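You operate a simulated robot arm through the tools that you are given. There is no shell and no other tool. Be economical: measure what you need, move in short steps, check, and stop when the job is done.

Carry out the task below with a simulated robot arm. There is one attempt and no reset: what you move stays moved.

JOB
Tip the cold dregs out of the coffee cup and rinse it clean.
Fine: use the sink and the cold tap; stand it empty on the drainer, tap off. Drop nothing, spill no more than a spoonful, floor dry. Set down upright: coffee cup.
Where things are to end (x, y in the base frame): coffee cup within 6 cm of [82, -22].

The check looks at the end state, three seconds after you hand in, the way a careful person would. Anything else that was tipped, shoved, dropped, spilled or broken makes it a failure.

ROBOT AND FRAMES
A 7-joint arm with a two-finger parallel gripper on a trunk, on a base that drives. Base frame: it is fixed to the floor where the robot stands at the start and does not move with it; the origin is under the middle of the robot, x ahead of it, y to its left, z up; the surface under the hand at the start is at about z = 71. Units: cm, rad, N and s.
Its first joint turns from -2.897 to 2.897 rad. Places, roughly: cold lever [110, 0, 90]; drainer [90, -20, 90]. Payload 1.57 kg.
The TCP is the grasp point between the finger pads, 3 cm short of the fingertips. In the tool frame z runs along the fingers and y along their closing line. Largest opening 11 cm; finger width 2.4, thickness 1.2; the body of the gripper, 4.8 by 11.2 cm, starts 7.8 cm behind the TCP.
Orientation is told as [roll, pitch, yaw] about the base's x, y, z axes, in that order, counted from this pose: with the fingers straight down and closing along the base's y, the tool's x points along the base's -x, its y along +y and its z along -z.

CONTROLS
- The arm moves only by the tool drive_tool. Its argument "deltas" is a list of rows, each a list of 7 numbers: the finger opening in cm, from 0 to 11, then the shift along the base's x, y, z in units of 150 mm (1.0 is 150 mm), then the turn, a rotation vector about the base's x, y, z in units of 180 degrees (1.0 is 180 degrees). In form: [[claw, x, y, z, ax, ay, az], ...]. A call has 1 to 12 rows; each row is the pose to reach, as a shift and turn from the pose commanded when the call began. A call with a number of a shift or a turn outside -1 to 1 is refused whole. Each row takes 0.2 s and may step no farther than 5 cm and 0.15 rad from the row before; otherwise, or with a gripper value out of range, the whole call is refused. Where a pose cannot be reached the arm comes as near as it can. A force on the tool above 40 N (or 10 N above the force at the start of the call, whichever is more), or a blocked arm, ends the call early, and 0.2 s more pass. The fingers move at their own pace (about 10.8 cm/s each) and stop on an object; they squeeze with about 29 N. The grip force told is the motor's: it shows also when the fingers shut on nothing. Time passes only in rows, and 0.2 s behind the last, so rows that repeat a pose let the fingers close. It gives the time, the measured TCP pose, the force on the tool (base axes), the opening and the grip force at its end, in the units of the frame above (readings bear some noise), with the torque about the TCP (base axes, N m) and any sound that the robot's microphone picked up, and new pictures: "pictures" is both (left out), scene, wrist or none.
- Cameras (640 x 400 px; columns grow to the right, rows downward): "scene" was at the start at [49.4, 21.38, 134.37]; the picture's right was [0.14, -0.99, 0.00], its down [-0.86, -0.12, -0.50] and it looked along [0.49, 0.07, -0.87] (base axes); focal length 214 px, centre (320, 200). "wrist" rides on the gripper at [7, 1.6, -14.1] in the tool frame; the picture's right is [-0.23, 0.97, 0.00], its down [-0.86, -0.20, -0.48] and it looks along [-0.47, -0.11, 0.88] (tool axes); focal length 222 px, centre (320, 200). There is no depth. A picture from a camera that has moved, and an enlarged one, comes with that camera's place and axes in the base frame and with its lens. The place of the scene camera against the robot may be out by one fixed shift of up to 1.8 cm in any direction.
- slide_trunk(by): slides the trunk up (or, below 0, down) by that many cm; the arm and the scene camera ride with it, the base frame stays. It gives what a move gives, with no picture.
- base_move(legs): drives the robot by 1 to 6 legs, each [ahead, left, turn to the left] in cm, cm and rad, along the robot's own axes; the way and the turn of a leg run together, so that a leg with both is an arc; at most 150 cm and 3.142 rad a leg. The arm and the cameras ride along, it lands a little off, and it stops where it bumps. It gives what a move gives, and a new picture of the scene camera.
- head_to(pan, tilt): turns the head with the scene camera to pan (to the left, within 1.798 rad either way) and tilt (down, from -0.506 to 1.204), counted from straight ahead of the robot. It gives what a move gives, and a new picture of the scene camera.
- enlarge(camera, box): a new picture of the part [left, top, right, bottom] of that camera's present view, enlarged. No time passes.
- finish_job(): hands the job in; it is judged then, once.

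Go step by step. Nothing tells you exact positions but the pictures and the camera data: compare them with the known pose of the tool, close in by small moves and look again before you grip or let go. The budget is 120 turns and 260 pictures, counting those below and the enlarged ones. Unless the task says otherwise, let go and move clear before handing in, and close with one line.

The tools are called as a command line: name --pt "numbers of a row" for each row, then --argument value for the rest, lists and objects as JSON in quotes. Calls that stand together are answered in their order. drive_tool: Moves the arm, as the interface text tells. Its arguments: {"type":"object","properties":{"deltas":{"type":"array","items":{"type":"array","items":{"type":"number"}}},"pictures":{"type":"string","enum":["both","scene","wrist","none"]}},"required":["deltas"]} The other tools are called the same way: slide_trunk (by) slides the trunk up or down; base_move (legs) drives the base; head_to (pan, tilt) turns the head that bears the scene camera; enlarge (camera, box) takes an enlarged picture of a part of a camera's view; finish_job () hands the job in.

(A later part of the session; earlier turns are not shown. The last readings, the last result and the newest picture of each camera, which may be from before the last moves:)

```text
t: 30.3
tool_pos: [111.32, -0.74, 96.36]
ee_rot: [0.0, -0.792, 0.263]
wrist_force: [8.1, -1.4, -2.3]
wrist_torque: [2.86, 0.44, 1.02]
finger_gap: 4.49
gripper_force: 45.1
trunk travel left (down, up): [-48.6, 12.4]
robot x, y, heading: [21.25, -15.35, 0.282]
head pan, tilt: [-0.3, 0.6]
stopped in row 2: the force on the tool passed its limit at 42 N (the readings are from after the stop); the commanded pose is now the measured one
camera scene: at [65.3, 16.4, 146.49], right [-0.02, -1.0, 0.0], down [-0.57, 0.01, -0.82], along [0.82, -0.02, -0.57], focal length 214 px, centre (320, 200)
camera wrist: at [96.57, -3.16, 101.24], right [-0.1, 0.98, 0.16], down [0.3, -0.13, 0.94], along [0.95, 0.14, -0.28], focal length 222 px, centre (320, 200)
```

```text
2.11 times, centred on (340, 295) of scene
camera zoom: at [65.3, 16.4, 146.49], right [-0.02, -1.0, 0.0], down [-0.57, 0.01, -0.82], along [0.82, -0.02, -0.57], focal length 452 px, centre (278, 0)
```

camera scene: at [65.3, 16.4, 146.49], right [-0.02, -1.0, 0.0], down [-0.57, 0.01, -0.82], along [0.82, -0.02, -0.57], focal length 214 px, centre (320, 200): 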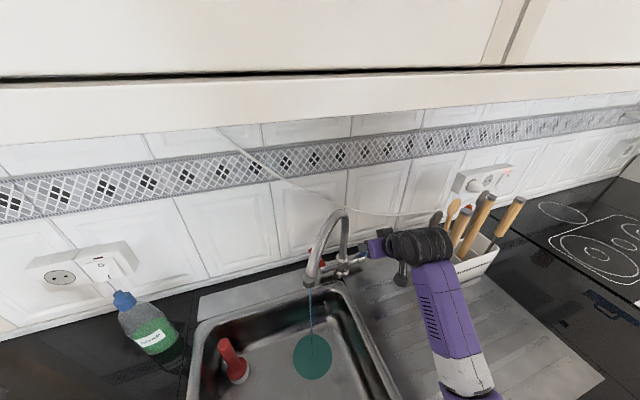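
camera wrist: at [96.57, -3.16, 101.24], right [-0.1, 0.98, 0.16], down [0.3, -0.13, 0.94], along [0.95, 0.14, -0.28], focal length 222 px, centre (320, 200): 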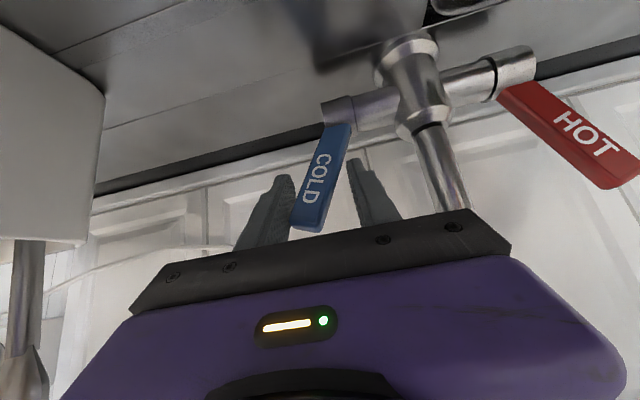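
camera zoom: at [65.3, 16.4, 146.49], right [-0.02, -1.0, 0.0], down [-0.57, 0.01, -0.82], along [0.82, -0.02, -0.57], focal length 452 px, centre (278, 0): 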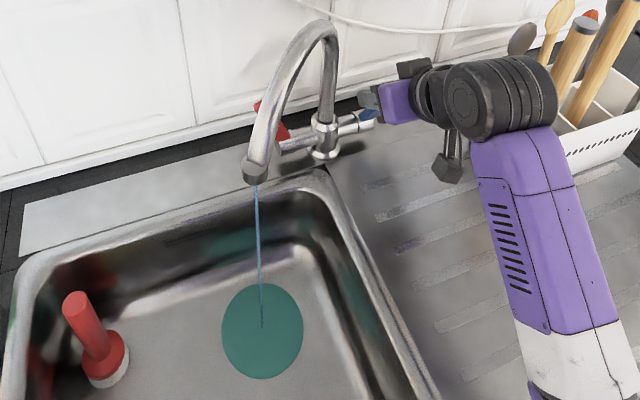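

drive_tool --pt "0 -0.05 -0.014 -0.03 0 0 0" --pt "0 -0.1 -0.028 -0.06 0 0 0" --pt "0 -0.15 -0.042 -0.1 0 0 0" --pictures "none"

drive_tool --pt "6 0 0 0 0 0 0" --pt "7 0 0 0 0 0 0" --pt "7 0 0 0 0 0 0" --pictures "both"

```text
t: 30.8
tool_pos: [110.85, -0.89, 96.58]
ee_rot: [-0.004, -0.814, 0.266]
wrist_force: [11.1, -2.8, 0.7]
wrist_torque: [2.55, 0.07, 1.04]
finger_gap: 4.4
gripper_force: 45.0
trunk travel left (down, up): [-48.6, 12.4]
robot x, y, heading: [21.03, -14.73, 0.281]
head pan, tilt: [-0.3, 0.6]
stopped in row 2: the force on the tool passed its limit at 41 N (the readings are from after the stop); the commanded pose is now the measured one
```

```text
t: 31.6
tool_pos: [110.72, -1.12, 96.56]
ee_rot: [-0.008, -0.811, 0.27]
wrist_force: [0.5, 0.2, -0.8]
wrist_torque: [0.0, 0.0, 0.02]
finger_gap: 7.0
gripper_force: 0.0
trunk travel left (down, up): [-48.6, 12.4]
robot x, y, heading: [20.93, -14.68, 0.285]
head pan, tilt: [-0.3, 0.6]
camera scene: at [65.3, 16.43, 146.5], right [-0.02, -1.0, 0.0], down [-0.56, 0.01, -0.83], along [0.82, -0.02, -0.56], focal length 214 px, centre (320, 200)
camera wrist: at [95.87, -3.37, 101.05], right [-0.1, 0.98, 0.16], down [0.28, -0.12, 0.95], along [0.95, 0.14, -0.27], focal length 222 px, centre (320, 200)
```

scene: 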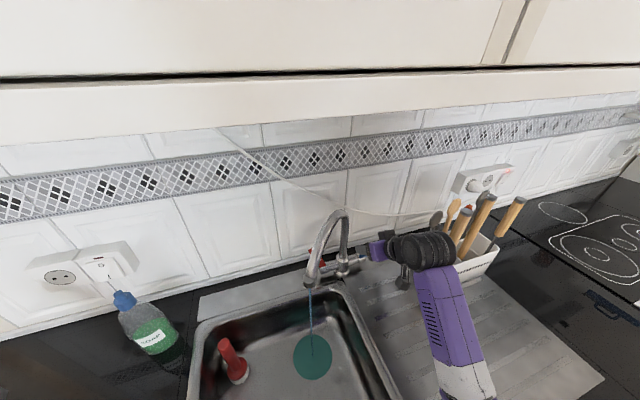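
wrist: 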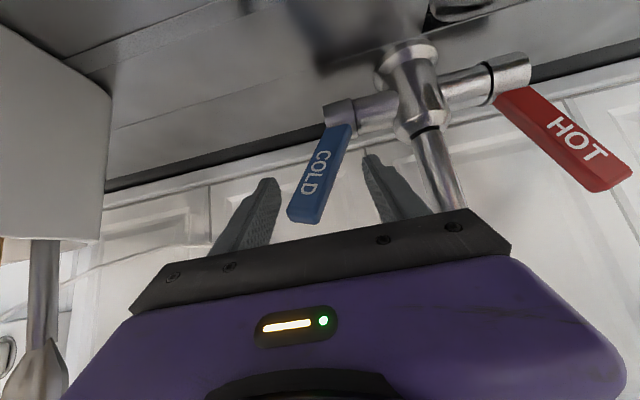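

The tap runs with a steady thin stream and stays put. I'll back away from the lever and swing over toward the cup.

drive_tool --pt "7 -0.2 -0.05 0.2 0 0 0" --pt "7 -0.4 -0.1 0.4 0 0 0" --pt "7 -0.65 -0.18 0.6 0 0 0" --pt "7 -0.9 -0.25 0.7 0 0 0" --pt "7 -1.0 -0.28 0.7 0 0 0" --pictures "none"

drive_tool --pt "9 -0.3 -0.05 0 0 0 0" --pt "9 -0.6 -0.1 -0.05 0 0 0" --pt "9 -0.9 0 -0.1 0 0 0" --pt "11 -1.0 0.25 -0.1 0 0 0" --pt "11 -1.0 0.5 -0.1 0 0 0" --pt "11 -1.0 0.8 -0.1 0 0 0" --pt "11 -1.0 1.0 -0.1 0 0 0" --pictures "none"

drive_tool --pt "11 -0.2 0.2 0 0 0 0.02" --pt "11 -0.4 0.4 0 0 0 0.04" --pt "11 -0.6 0.6 0 0 0 0.06" --pt "11 -0.8 0.8 0 0 0 0.06" --pt "11 -0.95 0.95 0 0 0 0.06" --pictures "both"

```text
t: 32.8
tool_pos: [95.78, -5.42, 107.05]
ee_rot: [-0.007, -0.811, 0.271]
wrist_force: [-1.2, 0.1, 0.7]
wrist_torque: [-0.01, -0.01, -0.02]
finger_gap: 7.02
gripper_force: 0.0
trunk travel left (down, up): [-48.6, 12.4]
robot x, y, heading: [20.71, -14.7, 0.278]
head pan, tilt: [-0.3, 0.6]
```

```text
t: 34.4
tool_pos: [86.79, 15.05, 102.19]
ee_rot: [-0.006, -0.812, 0.268]
wrist_force: [-0.7, 0.2, 0.2]
wrist_torque: [0.02, 0.01, -0.02]
finger_gap: 11.02
gripper_force: 0.2
out of reach, approached as far as the arm can: row 1, 2, 3, 4, 5, 6, 7
trunk travel left (down, up): [-48.6, 12.4]
robot x, y, heading: [20.7, -14.52, 0.28]
head pan, tilt: [-0.3, 0.6]
```

```text
t: 35.6
tool_pos: [72.48, 29.31, 102.27]
ee_rot: [-0.007, -0.811, 0.457]
wrist_force: [0.0, -0.8, -0.6]
wrist_torque: [-0.03, -0.01, 0.02]
finger_gap: 10.98
gripper_force: 0.1
out of reach, approached as far as the arm can: row 1, 2
trunk travel left (down, up): [-48.6, 12.4]
robot x, y, heading: [20.96, -15.04, 0.28]
head pan, tilt: [-0.3, 0.6]
camera scene: at [65.32, 16.4, 146.5], right [-0.02, -1.0, 0.0], down [-0.56, 0.01, -0.83], along [0.82, -0.02, -0.56], focal length 214 px, centre (320, 200)
camera wrist: at [58.22, 24.11, 106.73], right [-0.29, 0.94, 0.16], down [0.3, -0.07, 0.95], along [0.91, 0.32, -0.27], focal length 222 px, centre (320, 200)
```

scene: 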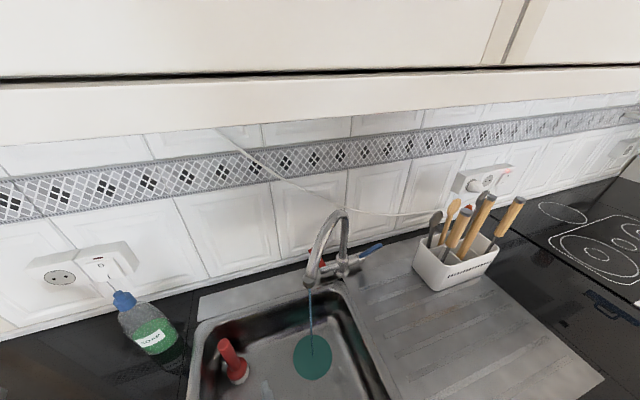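
wrist: 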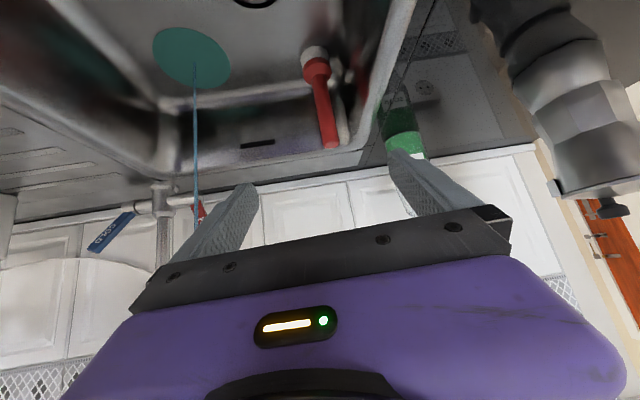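

drive_tool --pt "11 -0.2 0.15 0.05 0 0 0.0" --pt "11 -0.4 0.3 0.1 0 0 0.0" --pt "11 -0.6 0.45 0.1 0 0 0.0" --pt "11 -0.8 0.6 0.1 0 0 0.0" --pt "11 -1.0 0.75 0.1 0 0 0.0" --pt "11 -1.0 1.0 0.1 0 0 0.0" --pictures "none"

head_to --pan 0.35 --tilt 1.1

enlarge --camera "wrist" --box '[0, 0, 640, 400]'

```text
t: 37.0
tool_pos: [57.39, 44.29, 103.73]
ee_rot: [-0.008, -0.812, 0.458]
wrist_force: [0.0, -0.3, -0.2]
wrist_torque: [-0.01, 0.01, 0.0]
finger_gap: 11.0
gripper_force: 0.1
trunk travel left (down, up): [-48.6, 12.4]
robot x, y, heading: [20.91, -14.89, 0.282]
head pan, tilt: [-0.3, 0.6]
```

```text
t: 38.0
tool_pos: [57.36, 44.25, 103.75]
ee_rot: [-0.007, -0.811, 0.46]
wrist_force: [-0.3, 0.3, 0.1]
wrist_torque: [0.0, 0.04, 0.01]
finger_gap: 10.98
gripper_force: 0.2
trunk travel left (down, up): [-48.6, 12.4]
robot x, y, heading: [20.57, -15.11, 0.284]
head pan, tilt: [0.351, 1.1]
camera scene: at [61.57, 20.33, 142.64], right [0.59, -0.81, 0.0], down [-0.72, -0.53, -0.45], along [0.37, 0.27, -0.89], focal length 214 px, centre (320, 200)
```

scene: 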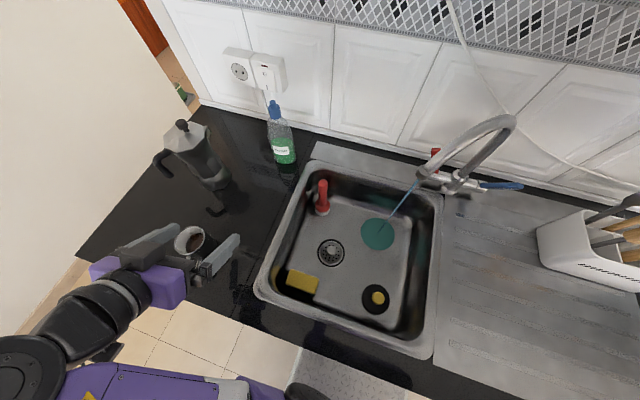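

```text
1.00 times, centred on (320, 200) of wrist (not enlarged: the box is as wide or as high as the picture)
camera zoom: at [43.2, 39.12, 108.26], right [-0.29, 0.94, 0.16], down [0.3, -0.07, 0.95], along [0.91, 0.32, -0.27], focal length 222 px, centre (320, 200)
```

zoom: 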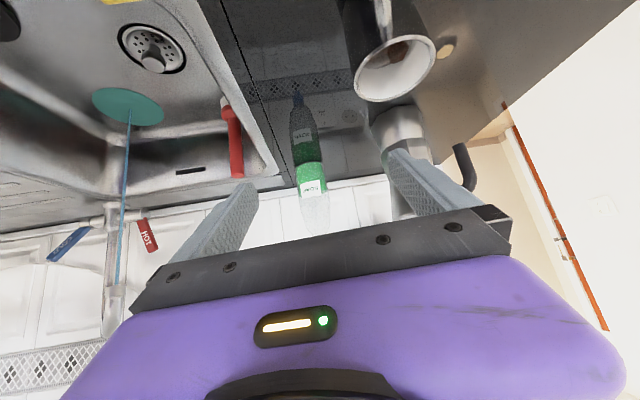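

enlarge --camera "wrist" --box '[300, 0, 500, 120]'

enlarge --camera "scene" --box '[90, 180, 290, 310]'

```text
3.20 times, centred on (400, 60) of wrist
camera zoom: at [43.2, 39.12, 108.26], right [-0.29, 0.94, 0.16], down [0.3, -0.07, 0.95], along [0.91, 0.32, -0.27], focal length 711 px, centre (64, 648)
```

zoom: 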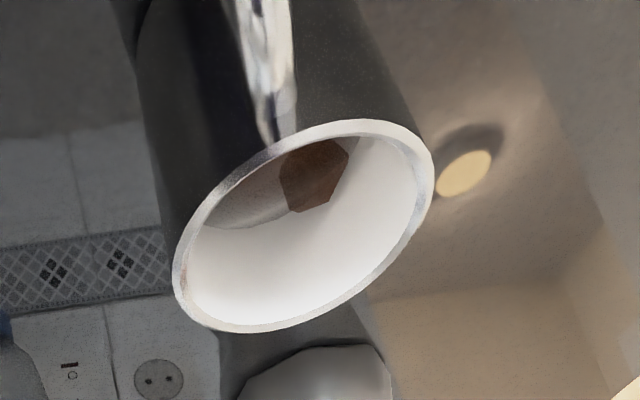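

```text
3.08 times, centred on (190, 245) of scene
camera zoom: at [61.57, 20.33, 142.64], right [0.59, -0.81, 0.0], down [-0.72, -0.53, -0.45], along [0.37, 0.27, -0.89], focal length 660 px, centre (720, 62)
```

zoom: 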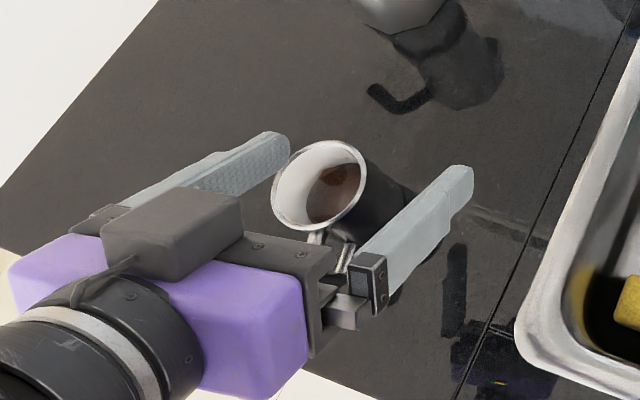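

The cup is at (55.6, 52.3) with its rim at z≈93.3 and the handle pointing about 225°, back toward the robot. I'll align the tool with the handle, so the handle ends up between the fingers, and hold in front of the cup.

drive_tool --pt "11 -0.15 0.0 0 0.008 -0.012 0.023" --pt "11 -0.3 0.05 -0.05 0.017 -0.025 0.046" --pt "11 -0.45 0.1 -0.12 0.026 -0.037 0.069" --pt "11 -0.54 0.15 -0.2 0.034 -0.05 0.092" --pt "11 -0.54 0.15 -0.3 0.034 -0.05 0.092" --pictures "both"

```text
t: 39.2
tool_pos: [49.44, 46.52, 99.15]
ee_rot: [-0.01, -1.002, 0.75]
wrist_force: [0.6, -0.1, -0.6]
wrist_torque: [0.03, 0.0, 0.01]
finger_gap: 11.0
gripper_force: 0.0
trunk travel left (down, up): [-48.6, 12.4]
robot x, y, heading: [20.5, -14.89, 0.282]
head pan, tilt: [0.351, 1.1]
camera scene: at [61.56, 20.34, 142.64], right [0.59, -0.81, 0.0], down [-0.72, -0.53, -0.45], along [0.37, 0.27, -0.89], focal length 214 px, centre (320, 200)
camera wrist: at [36.76, 37.15, 100.73], right [-0.57, 0.8, 0.19], down [0.17, -0.1, 0.98], along [0.8, 0.59, -0.08], focal length 222 px, centre (320, 200)
```

scene: 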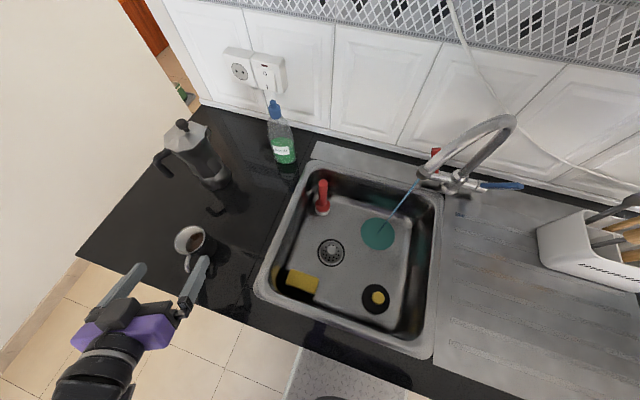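
wrist: 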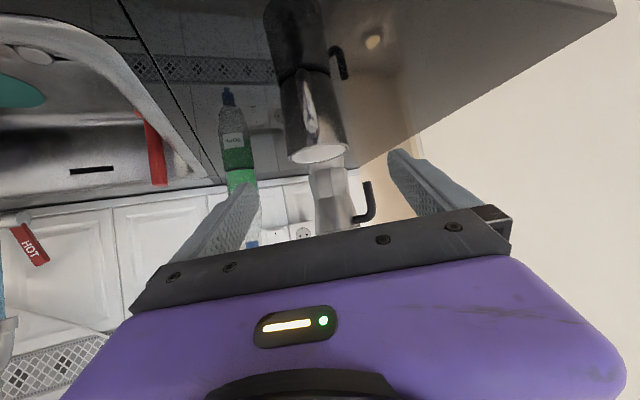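

enlarge --camera "wrist" --box '[240, 50, 400, 180]'

enlarge --camera "scene" --box '[100, 200, 260, 320]'

```text
3.08 times, centred on (320, 115) of wrist
camera zoom: at [36.76, 37.15, 100.73], right [-0.57, 0.8, 0.19], down [0.17, -0.1, 0.98], along [0.8, 0.59, -0.08], focal length 684 px, centre (320, 462)
```

zoom: 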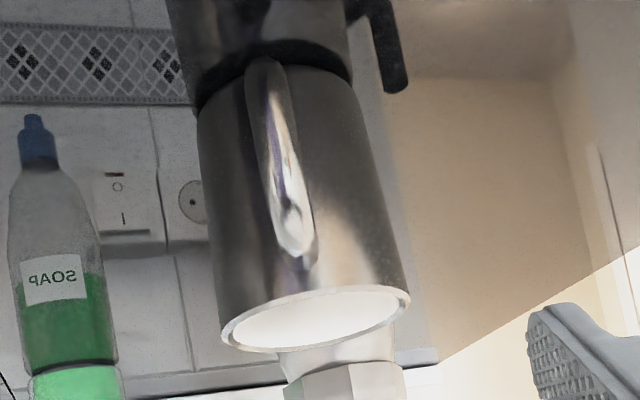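

```text
3.33 times, centred on (180, 260) of scene
camera zoom: at [61.56, 20.34, 142.64], right [0.59, -0.81, 0.0], down [-0.72, -0.53, -0.45], along [0.37, 0.27, -0.89], focal length 715 px, centre (787, 0)
```

zoom: 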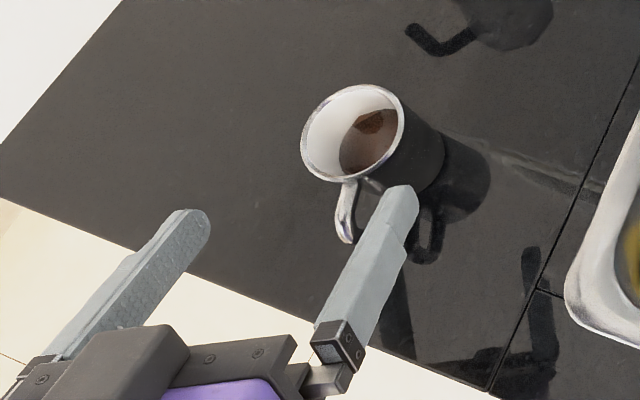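

The cup's handle is centred on the approach line. I'll lower and advance, with the fingers passing either side of the cup.

drive_tool --pt "11 0 0 -0.25 0 0 0" --pt "11 0.12 0.11 -0.35 0 0 0" --pt "11 0.24 0.225 -0.46 0 0 0" --pt "11 0.24 0.225 -0.46 0 0 0" --pictures "both"

enlarge --camera "scene" --box '[100, 190, 260, 310]'

```text
t: 40.2
tool_pos: [53.09, 49.77, 92.16]
ee_rot: [-0.009, -1.001, 0.75]
wrist_force: [-0.6, -0.3, -0.2]
wrist_torque: [0.0, 0.01, 0.0]
finger_gap: 11.02
gripper_force: 0.0
trunk travel left (down, up): [-48.6, 12.4]
robot x, y, heading: [20.55, -14.92, 0.28]
head pan, tilt: [0.351, 1.1]
camera scene: at [61.56, 20.33, 142.64], right [0.59, -0.81, 0.0], down [-0.72, -0.53, -0.45], along [0.37, 0.27, -0.89], focal length 214 px, centre (320, 200)
camera wrist: at [40.41, 40.52, 93.78], right [-0.57, 0.8, 0.19], down [0.17, -0.1, 0.98], along [0.8, 0.59, -0.08], focal length 222 px, centre (320, 200)
```

scene: 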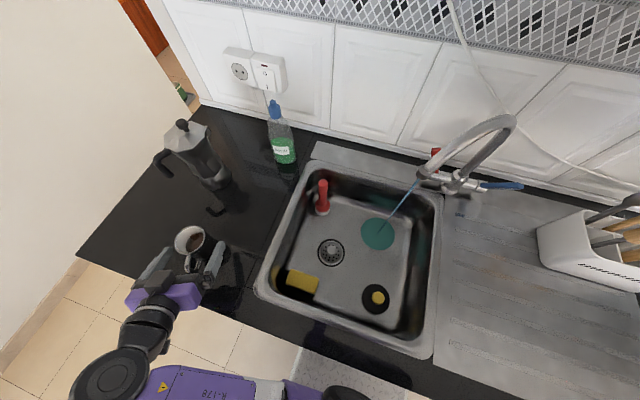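
wrist: 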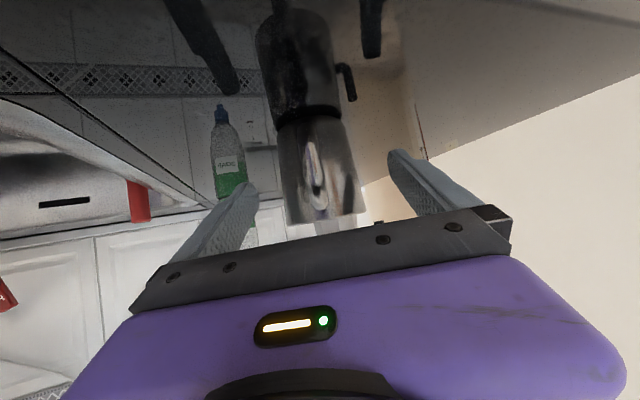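

```text
3.33 times, centred on (180, 250) of scene
camera zoom: at [61.56, 20.33, 142.64], right [0.59, -0.81, 0.0], down [-0.72, -0.53, -0.45], along [0.37, 0.27, -0.89], focal length 715 px, centre (787, 33)
```

zoom: 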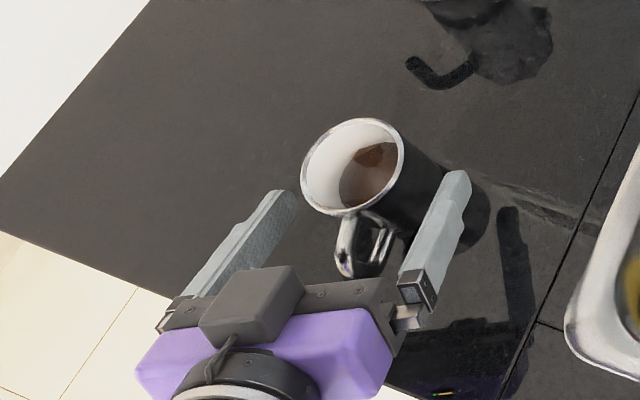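

drive_tool --pt "11 0.08 0.08 -0.07 0 0 0" --pt "11 0.155 0.155 -0.13 0 0 0" --pt "11 0.155 0.155 -0.13 0 0 0" --pictures "both"

enlarge --camera "scene" --box '[100, 190, 260, 310]'

```text
t: 41.0
tool_pos: [55.36, 52.18, 90.25]
ee_rot: [-0.009, -1.001, 0.749]
wrist_force: [-0.3, -0.3, 0.2]
wrist_torque: [-0.03, -0.03, 0.03]
finger_gap: 10.99
gripper_force: 0.0
trunk travel left (down, up): [-48.6, 12.4]
robot x, y, heading: [20.73, -14.91, 0.282]
head pan, tilt: [0.351, 1.1]
camera scene: at [61.56, 20.33, 142.64], right [0.59, -0.81, 0.0], down [-0.72, -0.53, -0.45], along [0.37, 0.27, -0.89], focal length 214 px, centre (320, 200)
camera wrist: at [42.68, 42.82, 91.86], right [-0.57, 0.8, 0.19], down [0.17, -0.1, 0.98], along [0.8, 0.59, -0.08], focal length 222 px, centre (320, 200)
```

scene: 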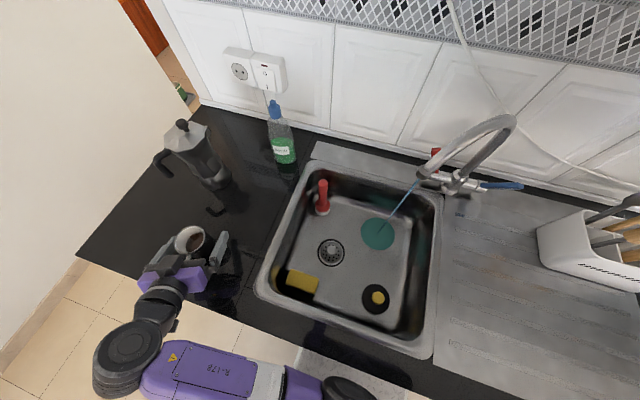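
wrist: 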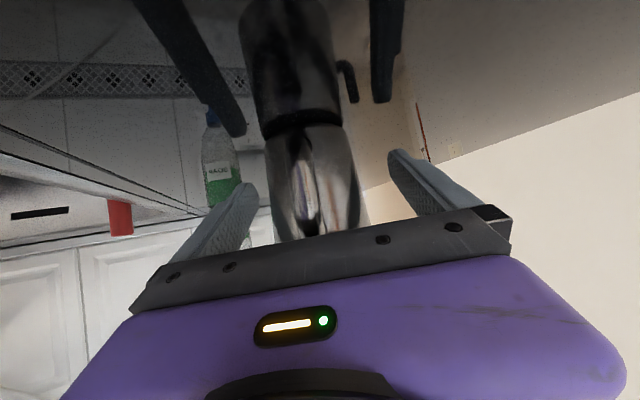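

```text
3.33 times, centred on (180, 250) of scene
camera zoom: at [61.56, 20.33, 142.64], right [0.59, -0.81, 0.0], down [-0.72, -0.53, -0.45], along [0.37, 0.27, -0.89], focal length 715 px, centre (787, 33)
```

zoom: 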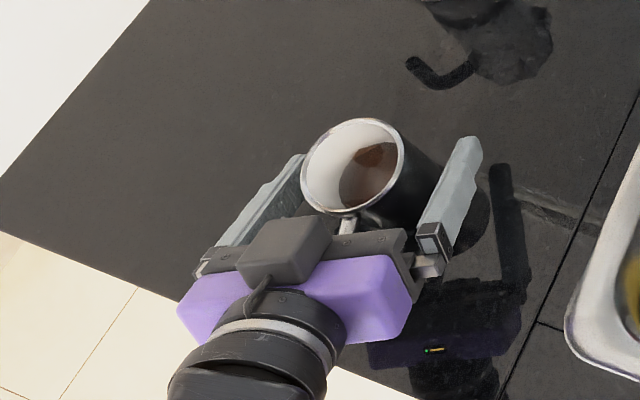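

The cup sits between the fingers, so I'll nudge the tool about 0.5 cm to centre it and then close.

drive_tool --pt "11 0.025 -0.027 0 0 0 0" --pt "10 0.025 -0.027 0 0 0 0" --pt "9.3 0.025 -0.027 0 0 0 0" --pt "8.8 0.025 -0.027 0 0 0 0" --pt "8.4 0.025 -0.027 0 0 0 0" --pt "8.0 0.025 -0.027 0 0 0 0" --pt "7.6 0.025 -0.027 0 0 0 0" --pt "7.2 0.025 -0.027 0 0 0 0" --pt "6.8 0.025 -0.027 0 0 0 0" --pictures "both"

```text
t: 43.0
tool_pos: [55.78, 51.8, 90.22]
ee_rot: [-0.011, -0.998, 0.752]
wrist_force: [-1.7, 0.6, -1.0]
wrist_torque: [-0.05, 0.0, -0.02]
finger_gap: 6.86
gripper_force: 0.4
trunk travel left (down, up): [-48.6, 12.4]
robot x, y, heading: [20.84, -14.83, 0.282]
head pan, tilt: [0.351, 1.1]
camera scene: at [61.56, 20.34, 142.64], right [0.59, -0.81, 0.0], down [-0.72, -0.53, -0.45], along [0.37, 0.27, -0.89], focal length 214 px, centre (320, 200)
camera wrist: at [43.06, 42.44, 91.87], right [-0.57, 0.8, 0.19], down [0.17, -0.1, 0.98], along [0.8, 0.59, -0.08], focal length 222 px, centre (320, 200)
```

scene: 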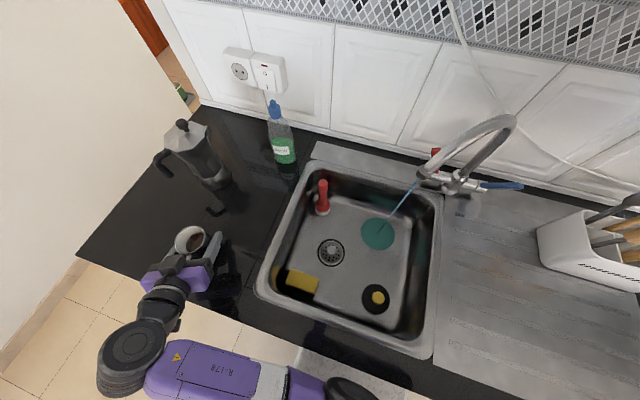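
wrist: 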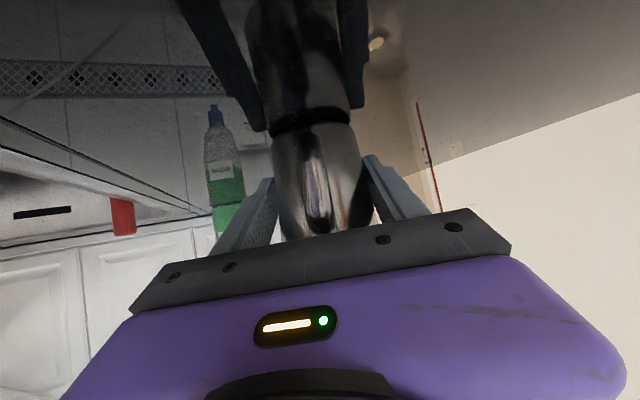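

drive_tool --pt "6 0 0 0 0 0 0" --pt "4 0 0 0 0 0 0" --pt "2 0 0 0 0 0 0" --pt "0 0 0 0 0 0 0" --pictures "none"

drive_tool --pt "0 0 0 0.1 0 0 0" --pt "0 0 0 0.2 0 0 0" --pt "0 0 0 0.3 0 0 0" --pictures "both"

```text
t: 44.0
tool_pos: [55.59, 51.85, 90.23]
ee_rot: [-0.01, -1.0, 0.751]
wrist_force: [0.9, -1.0, 0.7]
wrist_torque: [-0.13, -0.07, -0.01]
finger_gap: 6.4
gripper_force: 29.6
trunk travel left (down, up): [-48.6, 12.4]
robot x, y, heading: [20.64, -14.94, 0.281]
head pan, tilt: [0.351, 1.1]
```

```text
t: 44.8
tool_pos: [55.78, 51.75, 94.58]
ee_rot: [-0.011, -1.0, 0.749]
wrist_force: [0.1, -0.9, -3.2]
wrist_torque: [0.02, -0.01, -0.01]
finger_gap: 6.45
gripper_force: 29.1
trunk travel left (down, up): [-48.6, 12.4]
robot x, y, heading: [20.76, -15.04, 0.275]
head pan, tilt: [0.351, 1.1]
camera scene: at [61.57, 20.34, 142.63], right [0.59, -0.81, 0.0], down [-0.72, -0.53, -0.45], along [0.37, 0.27, -0.89], focal length 214 px, centre (320, 200)
camera wrist: at [43.07, 42.38, 96.3], right [-0.57, 0.8, 0.19], down [0.17, -0.1, 0.98], along [0.8, 0.59, -0.08], focal length 222 px, centre (320, 200)
```

scene: 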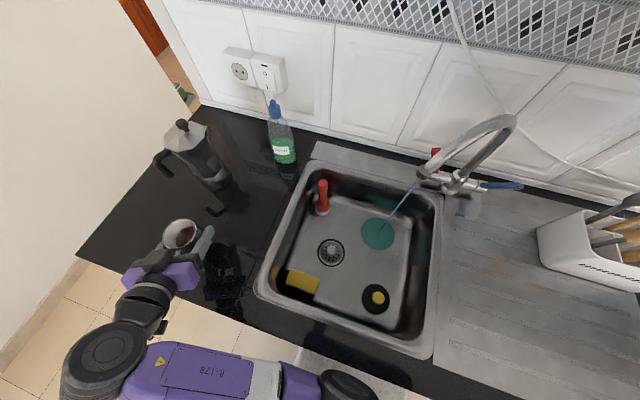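
wrist: 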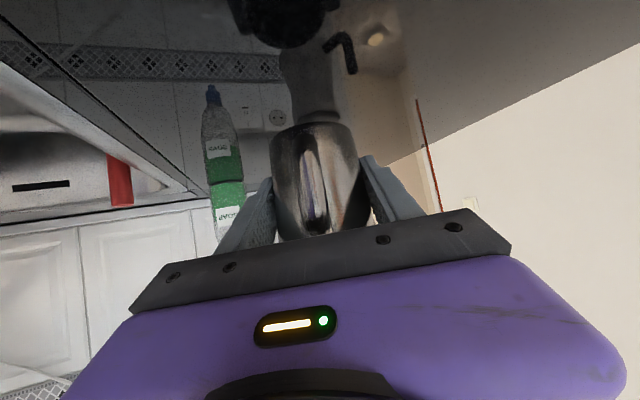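

The cup is lifted and firmly held. I'll carry it upright over the sink.

drive_tool --pt "0 0 0 0.12 0 0 0" --pt "0 0.06 -0.07 0.27 0 0 0" --pt "0 0.17 -0.19 0.4 0 0 0" --pt "0 0.3 -0.33 0.5 0 0 0" --pt "0 0.43 -0.48 0.57 0 0 0" --pt "0 0.56 -0.63 0.57 0 0 0" --pt "0 0.69 -0.78 0.57 0 0 0" --pt "0 0.8 -0.9 0.57 0 0 0" --pt "0 0.88 -0.98 0.57 0 0 0" --pictures "none"

drive_tool --pt "0 0.06 -0.07 0 0 0 -0.015" --pt "0 0.15 -0.17 0 0 0 -0.03" --pt "0 0.27 -0.3 0 0 0 -0.045" --pt "0 0.4 -0.45 0 0 0 -0.06" --pt "0 0.52 -0.6 0 0 0 -0.075" --pt "0 0.6 -0.73 0 0 0 -0.09" --pt "0 0.63 -0.82 0 0 0 -0.1" --pt "0 0.63 -0.85 0 0 0 -0.1" --pictures "both"

```text
t: 46.8
tool_pos: [68.89, 37.11, 103.3]
ee_rot: [-0.008, -1.0, 0.75]
wrist_force: [-0.3, -0.4, -2.8]
wrist_torque: [-0.01, -0.03, -0.01]
finger_gap: 6.42
gripper_force: 29.2
trunk travel left (down, up): [-48.6, 12.4]
robot x, y, heading: [21.17, -14.83, 0.281]
head pan, tilt: [0.351, 1.1]
```

```text
t: 48.6
tool_pos: [78.5, 24.46, 103.22]
ee_rot: [-0.012, -1.0, 0.435]
wrist_force: [0.2, 0.0, -1.5]
wrist_torque: [0.0, -0.01, -0.02]
finger_gap: 6.42
gripper_force: 28.0
trunk travel left (down, up): [-48.6, 12.4]
robot x, y, heading: [20.92, -14.73, 0.277]
head pan, tilt: [0.351, 1.1]
camera scene: at [61.57, 20.34, 142.64], right [0.59, -0.81, 0.0], down [-0.72, -0.53, -0.45], along [0.37, 0.27, -0.89], focal length 214 px, centre (320, 200)
camera wrist: at [63.48, 19.42, 104.91], right [-0.29, 0.94, 0.18], down [0.13, -0.15, 0.98], along [0.95, 0.31, -0.08], focal length 222 px, centre (320, 200)
```

scene: 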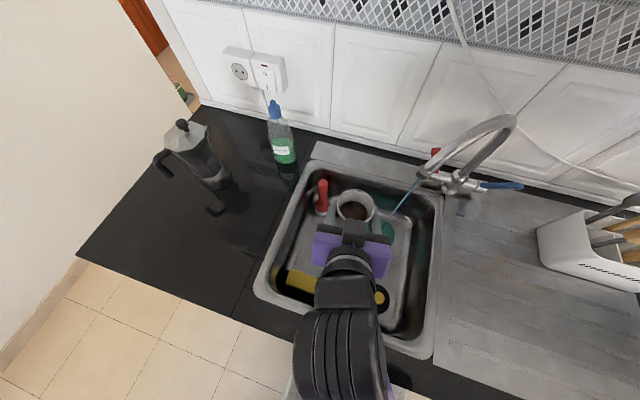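
wrist: 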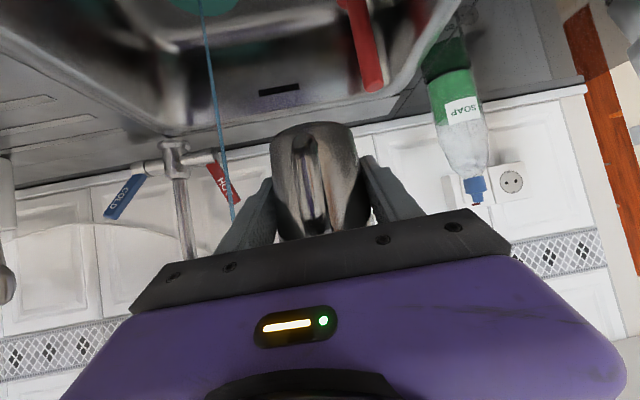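

The cup is over the sink. Now I'll tip it by rolling around the tool heading, in stages.

drive_tool --pt "0 0 0 0 0.04 0.0186 0" --pt "0 0 0 0 0.08 0.037 0" --pt "0 0 0 0 0.12 0.056 0" --pt "0 0 0 0 0.16 0.074 0" --pt "0 0 0 0 0.2 0.093 0" --pt "0 0 0 0 0.24 0.111 0" --pt "0 0 0 0 0.28 0.13 0" --pt "0 0 0 0 0.32 0.149 0" --pictures "both"

```text
t: 50.4
tool_pos: [78.35, 24.52, 103.37]
ee_rot: [1.301, -0.38, -0.514]
wrist_force: [0.2, -0.1, -2.1]
wrist_torque: [0.01, -0.01, 0.03]
finger_gap: 6.42
gripper_force: 29.1
out of reach, approached as far as the arm can: row 1, 2, 3, 4, 5, 6, 7
trunk travel left (down, up): [-48.6, 12.4]
robot x, y, heading: [20.74, -14.8, 0.283]
head pan, tilt: [0.351, 1.1]
camera scene: at [61.57, 20.34, 142.63], right [0.59, -0.81, 0.0], down [-0.72, -0.53, -0.45], along [0.37, 0.27, -0.89], focal length 214 px, centre (320, 200)
camera wrist: at [64.55, 17.07, 105.49], right [0.01, 0.29, 0.96], down [0.46, -0.85, 0.26], along [0.89, 0.44, -0.14], focal length 222 px, centre (320, 200)
```

scene: 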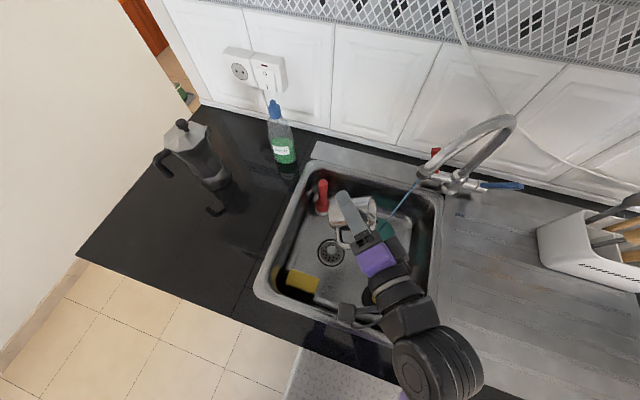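
wrist: 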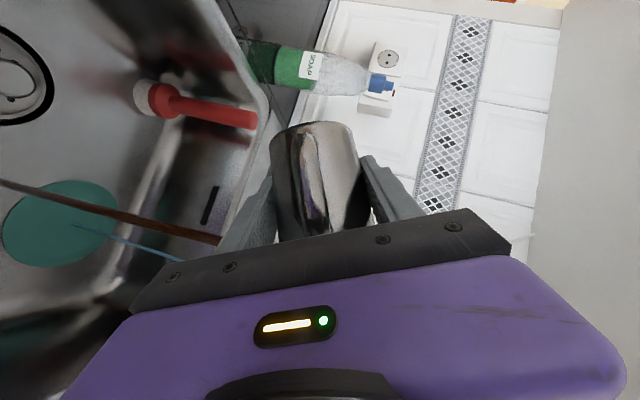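

Coffee is pouring into the sink. I'll keep tipping and hold it there to drain.

drive_tool --pt "0 0 0 0 0.04 0.0186 0" --pt "0 0 0 0 0.08 0.037 0" --pt "0 0 0 0 0.12 0.056 0" --pt "0 0 0 0 0.16 0.074 0" --pt "0 0 0 0 0.2 0.093 0" --pt "0 0 0 0 0.24 0.111 0" --pt "0 0 0 0 0.28 0.13 0" --pt "0 0 0 0 0.32 0.149 0" --pt "0 0 0 0 0.32 0.149 0" --pt "0 0 0 0 0.32 0.149 0" --pictures "both"

```text
t: 52.6
tool_pos: [78.36, 24.51, 103.31]
ee_rot: [1.948, 0.532, -0.459]
wrist_force: [1.0, 0.3, -1.5]
wrist_torque: [0.03, -0.01, -0.02]
finger_gap: 6.39
gripper_force: 28.9
trunk travel left (down, up): [-48.6, 12.4]
robot x, y, heading: [20.94, -14.75, 0.279]
head pan, tilt: [0.351, 1.1]
camera scene: at [61.57, 20.33, 142.64], right [0.59, -0.81, 0.0], down [-0.72, -0.53, -0.45], along [0.37, 0.27, -0.89], focal length 214 px, centre (320, 200)
camera wrist: at [65.23, 15.52, 103.49], right [0.43, -0.61, 0.66], down [0.33, -0.58, -0.75], along [0.84, 0.54, -0.04], focal length 222 px, centre (320, 200)
```

scene: 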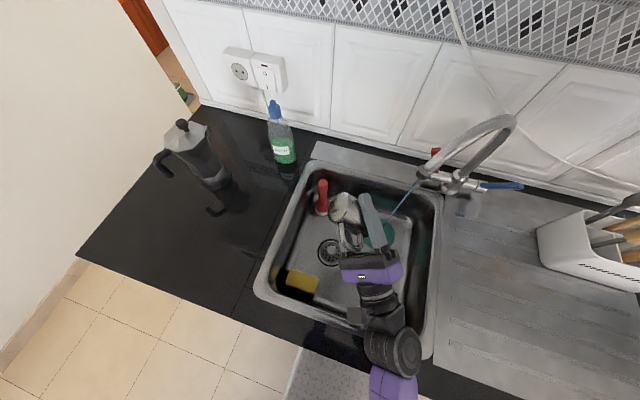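
wrist: 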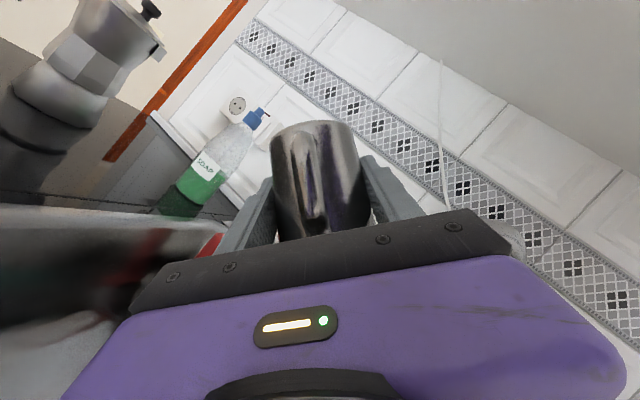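

The dregs are out, so I'll bring the cup upright again.

drive_tool --pt "0 0 0 0 -0.042 -0.0195 0" --pt "0 0 0 0 -0.084 -0.039 0" --pt "0 0 0 0 -0.126 -0.0585 0" --pt "0 0 0 0 -0.168 -0.078 0" --pt "0 0 0 0 -0.21 -0.0975 0" --pt "0 0 0 0 -0.252 -0.117 0" --pt "0 0 0 0 -0.294 -0.1365 0" --pt "0 0 0 0 -0.336 -0.156 0" --pt "0 0 0 0 -0.378 -0.1755 0" --pt "0 0 0 0 -0.42 -0.195 0" --pt "0 0 0 0 -0.462 -0.2145 0" --pt "0 0 0 0 -0.504 -0.234 0" --pictures "none"

drive_tool --pt "0 0 0 0 -0.042 -0.0195 0" --pt "0 0 0 0 -0.084 -0.039 0" --pt "0 0 0 0 -0.136 -0.064 0" --pt "0 0 0 0 -0.136 -0.064 0" --pictures "both"

```text
t: 55.2
tool_pos: [79.36, 25.97, 101.99]
ee_rot: [0.744, -0.848, -0.182]
wrist_force: [0.0, 0.3, -2.6]
wrist_torque: [-0.01, 0.0, -0.01]
finger_gap: 6.41
gripper_force: 29.5
out of reach, approached as far as the arm can: row 8, 9, 10, 11, 12
trunk travel left (down, up): [-48.6, 12.4]
robot x, y, heading: [20.47, -14.91, 0.278]
head pan, tilt: [0.351, 1.1]
```

```text
refused: row 3 steps farther than a row can; nothing moved
```

drive_tool --pt "0 0 0 0 -0.034 -0.016 0" --pt "0 0 0 0 -0.068 -0.032 0" --pt "0 0 0 0 -0.102 -0.048 0" --pt "0 0 0 0 -0.136 -0.064 0" --pt "0 0 0 0 -0.136 -0.064 0" --pictures "both"

```text
t: 56.4
tool_pos: [79.32, 25.98, 101.89]
ee_rot: [-0.013, -1.002, 0.438]
wrist_force: [-0.1, -0.2, -0.7]
wrist_torque: [0.0, -0.01, 0.0]
finger_gap: 6.39
gripper_force: 29.0
trunk travel left (down, up): [-48.6, 12.4]
robot x, y, heading: [20.91, -15.03, 0.281]
head pan, tilt: [0.351, 1.1]
camera scene: at [61.57, 20.33, 142.64], right [0.59, -0.81, 0.0], down [-0.72, -0.53, -0.45], along [0.37, 0.27, -0.89], focal length 214 px, centre (320, 200)
camera wrist: at [64.45, 20.85, 103.45], right [-0.29, 0.94, 0.18], down [0.13, -0.15, 0.98], along [0.95, 0.31, -0.08], focal length 222 px, centre (320, 200)
```

scene: 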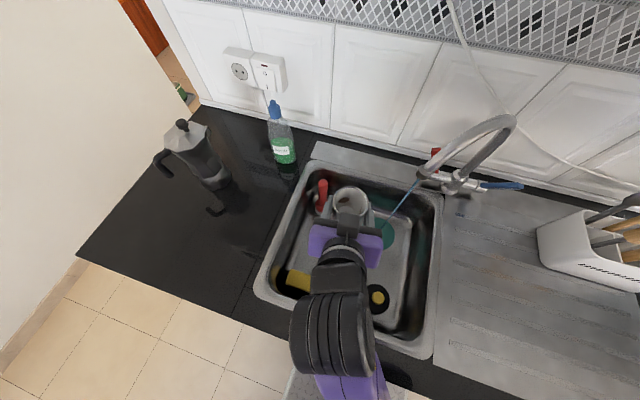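
wrist: 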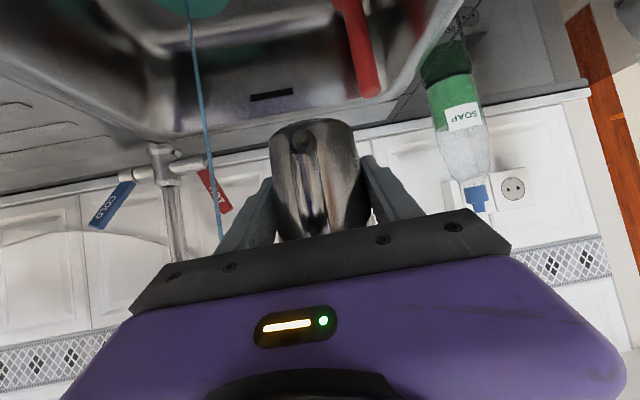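

The cup is upright and empty. The stream falls at (91.3, 18), so I'll line up behind it and slide the cup forward under the water.

drive_tool --pt "0 0.04 -0.15 -0.06 0 0 0" --pt "0 0.08 -0.35 -0.12 0 0 0" --pt "0 0.13 -0.55 -0.18 0 0 0" --pt "0 0.17 -0.72 -0.23 0 0 0" --pt "0 0.19 -0.81 -0.23 0 0 0" --pt "0 0.19 -0.81 -0.23 0 0 0" --pictures "none"

drive_tool --pt "0 0.15 0.07 0 0 0 0" --pt "0 0.3 0.14 0 0 0 0" --pt "0 0.45 0.21 0 0 0 0" --pt "0 0.6 0.28 0 0 0 0" --pt "0 0.6 0.28 0 0 0 0" --pictures "both"

```text
t: 57.8
tool_pos: [83.23, 14.61, 96.72]
ee_rot: [-0.011, -1.001, 0.436]
wrist_force: [-0.6, 0.4, -2.0]
wrist_torque: [-0.01, -0.01, 0.0]
finger_gap: 6.39
gripper_force: 29.5
out of reach, approached as far as the arm can: row 3, 4, 5, 6
trunk travel left (down, up): [-48.6, 12.4]
robot x, y, heading: [21.0, -14.91, 0.282]
head pan, tilt: [0.351, 1.1]
```

```text
t: 59.0
tool_pos: [92.17, 18.9, 96.74]
ee_rot: [-0.011, -1.002, 0.435]
wrist_force: [-0.6, 0.2, -1.4]
wrist_torque: [0.04, -0.04, 0.01]
finger_gap: 6.41
gripper_force: 28.7
trunk travel left (down, up): [-48.6, 12.4]
robot x, y, heading: [20.7, -15.11, 0.28]
head pan, tilt: [0.351, 1.1]
camera scene: at [61.56, 20.33, 142.64], right [0.59, -0.81, 0.0], down [-0.72, -0.53, -0.45], along [0.37, 0.27, -0.89], focal length 214 px, centre (320, 200)
camera wrist: at [77.23, 13.91, 98.39], right [-0.29, 0.94, 0.19], down [0.13, -0.15, 0.98], along [0.95, 0.31, -0.08], focal length 222 px, centre (320, 200)
```

scene: 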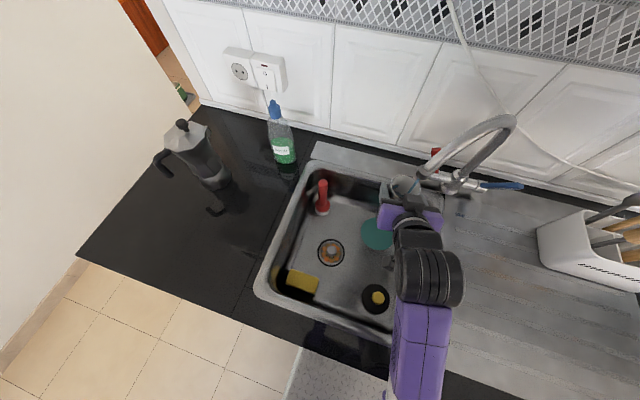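
wrist: 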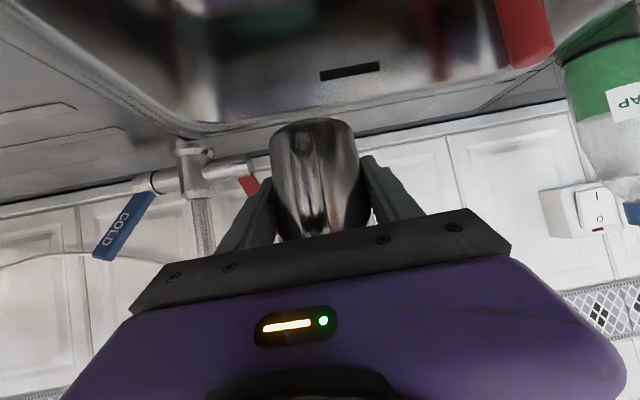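

enlarge --camera "scene" --box '[360, 110, 520, 230]'

drive_tool --pt "0 0 0 0 0 0 0" --pt "0 0 0 0 0 0 0" --pt "0 0 0 0 0 0 0" --pt "0 0 0 0 0 0 0" --pt "0 0 0 0 0 0 0" --pt "0 0 0 0 0 0 0" --pictures "wrist"

enlarge --camera "scene" --box '[360, 110, 520, 230]'

```text
3.33 times, centred on (440, 170) of scene
camera zoom: at [61.56, 20.33, 142.64], right [0.59, -0.81, 0.0], down [-0.72, -0.53, -0.45], along [0.37, 0.27, -0.89], focal length 715 px, centre (-80, 300)
```

zoom: 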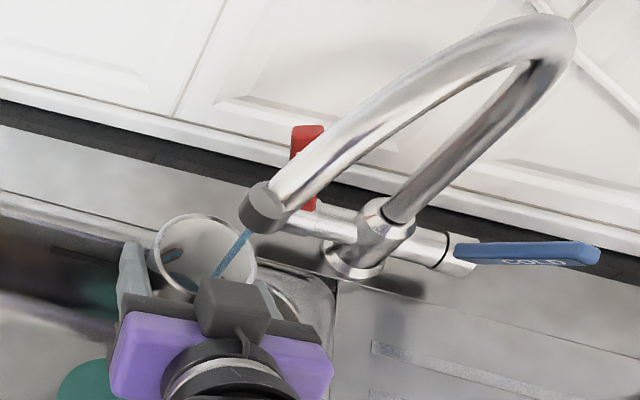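

```text
t: 60.4
tool_pos: [92.1, 18.91, 96.73]
ee_rot: [-0.011, -1.001, 0.435]
wrist_force: [0.5, 0.0, -1.5]
wrist_torque: [0.02, -0.02, 0.0]
finger_gap: 6.41
gripper_force: 29.1
trunk travel left (down, up): [-48.6, 12.4]
robot x, y, heading: [21.0, -15.08, 0.282]
head pan, tilt: [0.351, 1.1]
camera wrist: at [77.21, 13.9, 98.39], right [-0.29, 0.94, 0.19], down [0.13, -0.15, 0.98], along [0.95, 0.31, -0.08], focal length 222 px, centre (320, 200)
```

wrist: 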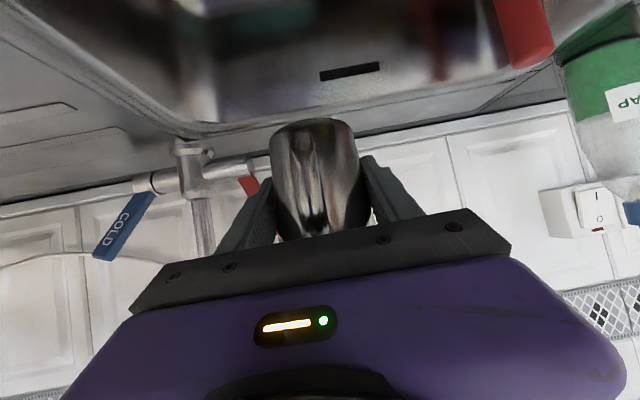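

```text
3.33 times, centred on (440, 170) of scene
camera zoom: at [61.57, 20.33, 142.64], right [0.59, -0.81, 0.0], down [-0.72, -0.53, -0.45], along [0.37, 0.27, -0.89], focal length 715 px, centre (-80, 300)
```

zoom: 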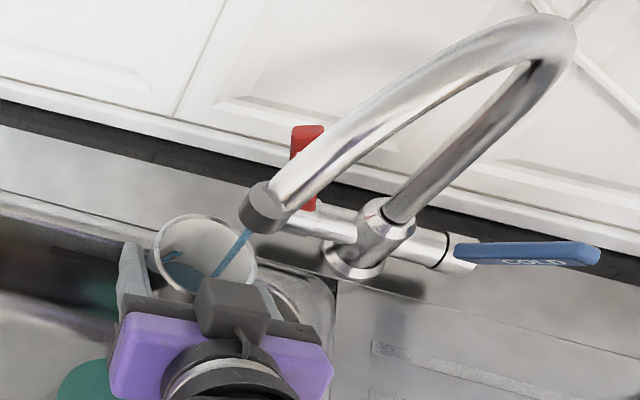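

The stream goes into the cup and the level is rising. I'll wait a little longer.

drive_tool --pt "0 0 0 0 0 0 0" --pt "0 0 0 0 0 0 0" --pt "0 0 0 0 0 0 0" --pt "0 0 0 0 0 0 0" --pt "0 0 0 0 0 0 0" --pt "0 0 0 0 0 0 0" --pt "0 0 0 0 0 0 0" --pt "0 0 0 0 0 0 0" --pt "0 0 0 0 0 0 0" --pt "0 0 0 0 0 0 0" --pt "0 0 0 0 0 0 0" --pt "0 0 0 0 0 0 0" --pictures "none"

enlarge --camera "scene" --box '[360, 130, 460, 210]'

```text
t: 63.0
tool_pos: [92.04, 18.97, 96.71]
ee_rot: [-0.01, -1.002, 0.435]
wrist_force: [-0.2, 0.3, -2.8]
wrist_torque: [0.01, -0.01, -0.01]
finger_gap: 6.41
gripper_force: 28.9
trunk travel left (down, up): [-48.6, 12.4]
robot x, y, heading: [21.21, -14.93, 0.281]
head pan, tilt: [0.351, 1.1]
```

```text
5.00 times, centred on (410, 170) of scene
camera zoom: at [61.57, 20.33, 142.64], right [0.59, -0.81, 0.0], down [-0.72, -0.53, -0.45], along [0.37, 0.27, -0.89], focal length 1072 px, centre (-130, 350)
```

zoom: 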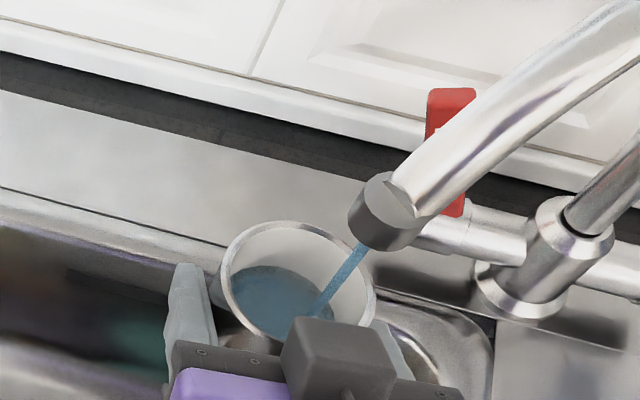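

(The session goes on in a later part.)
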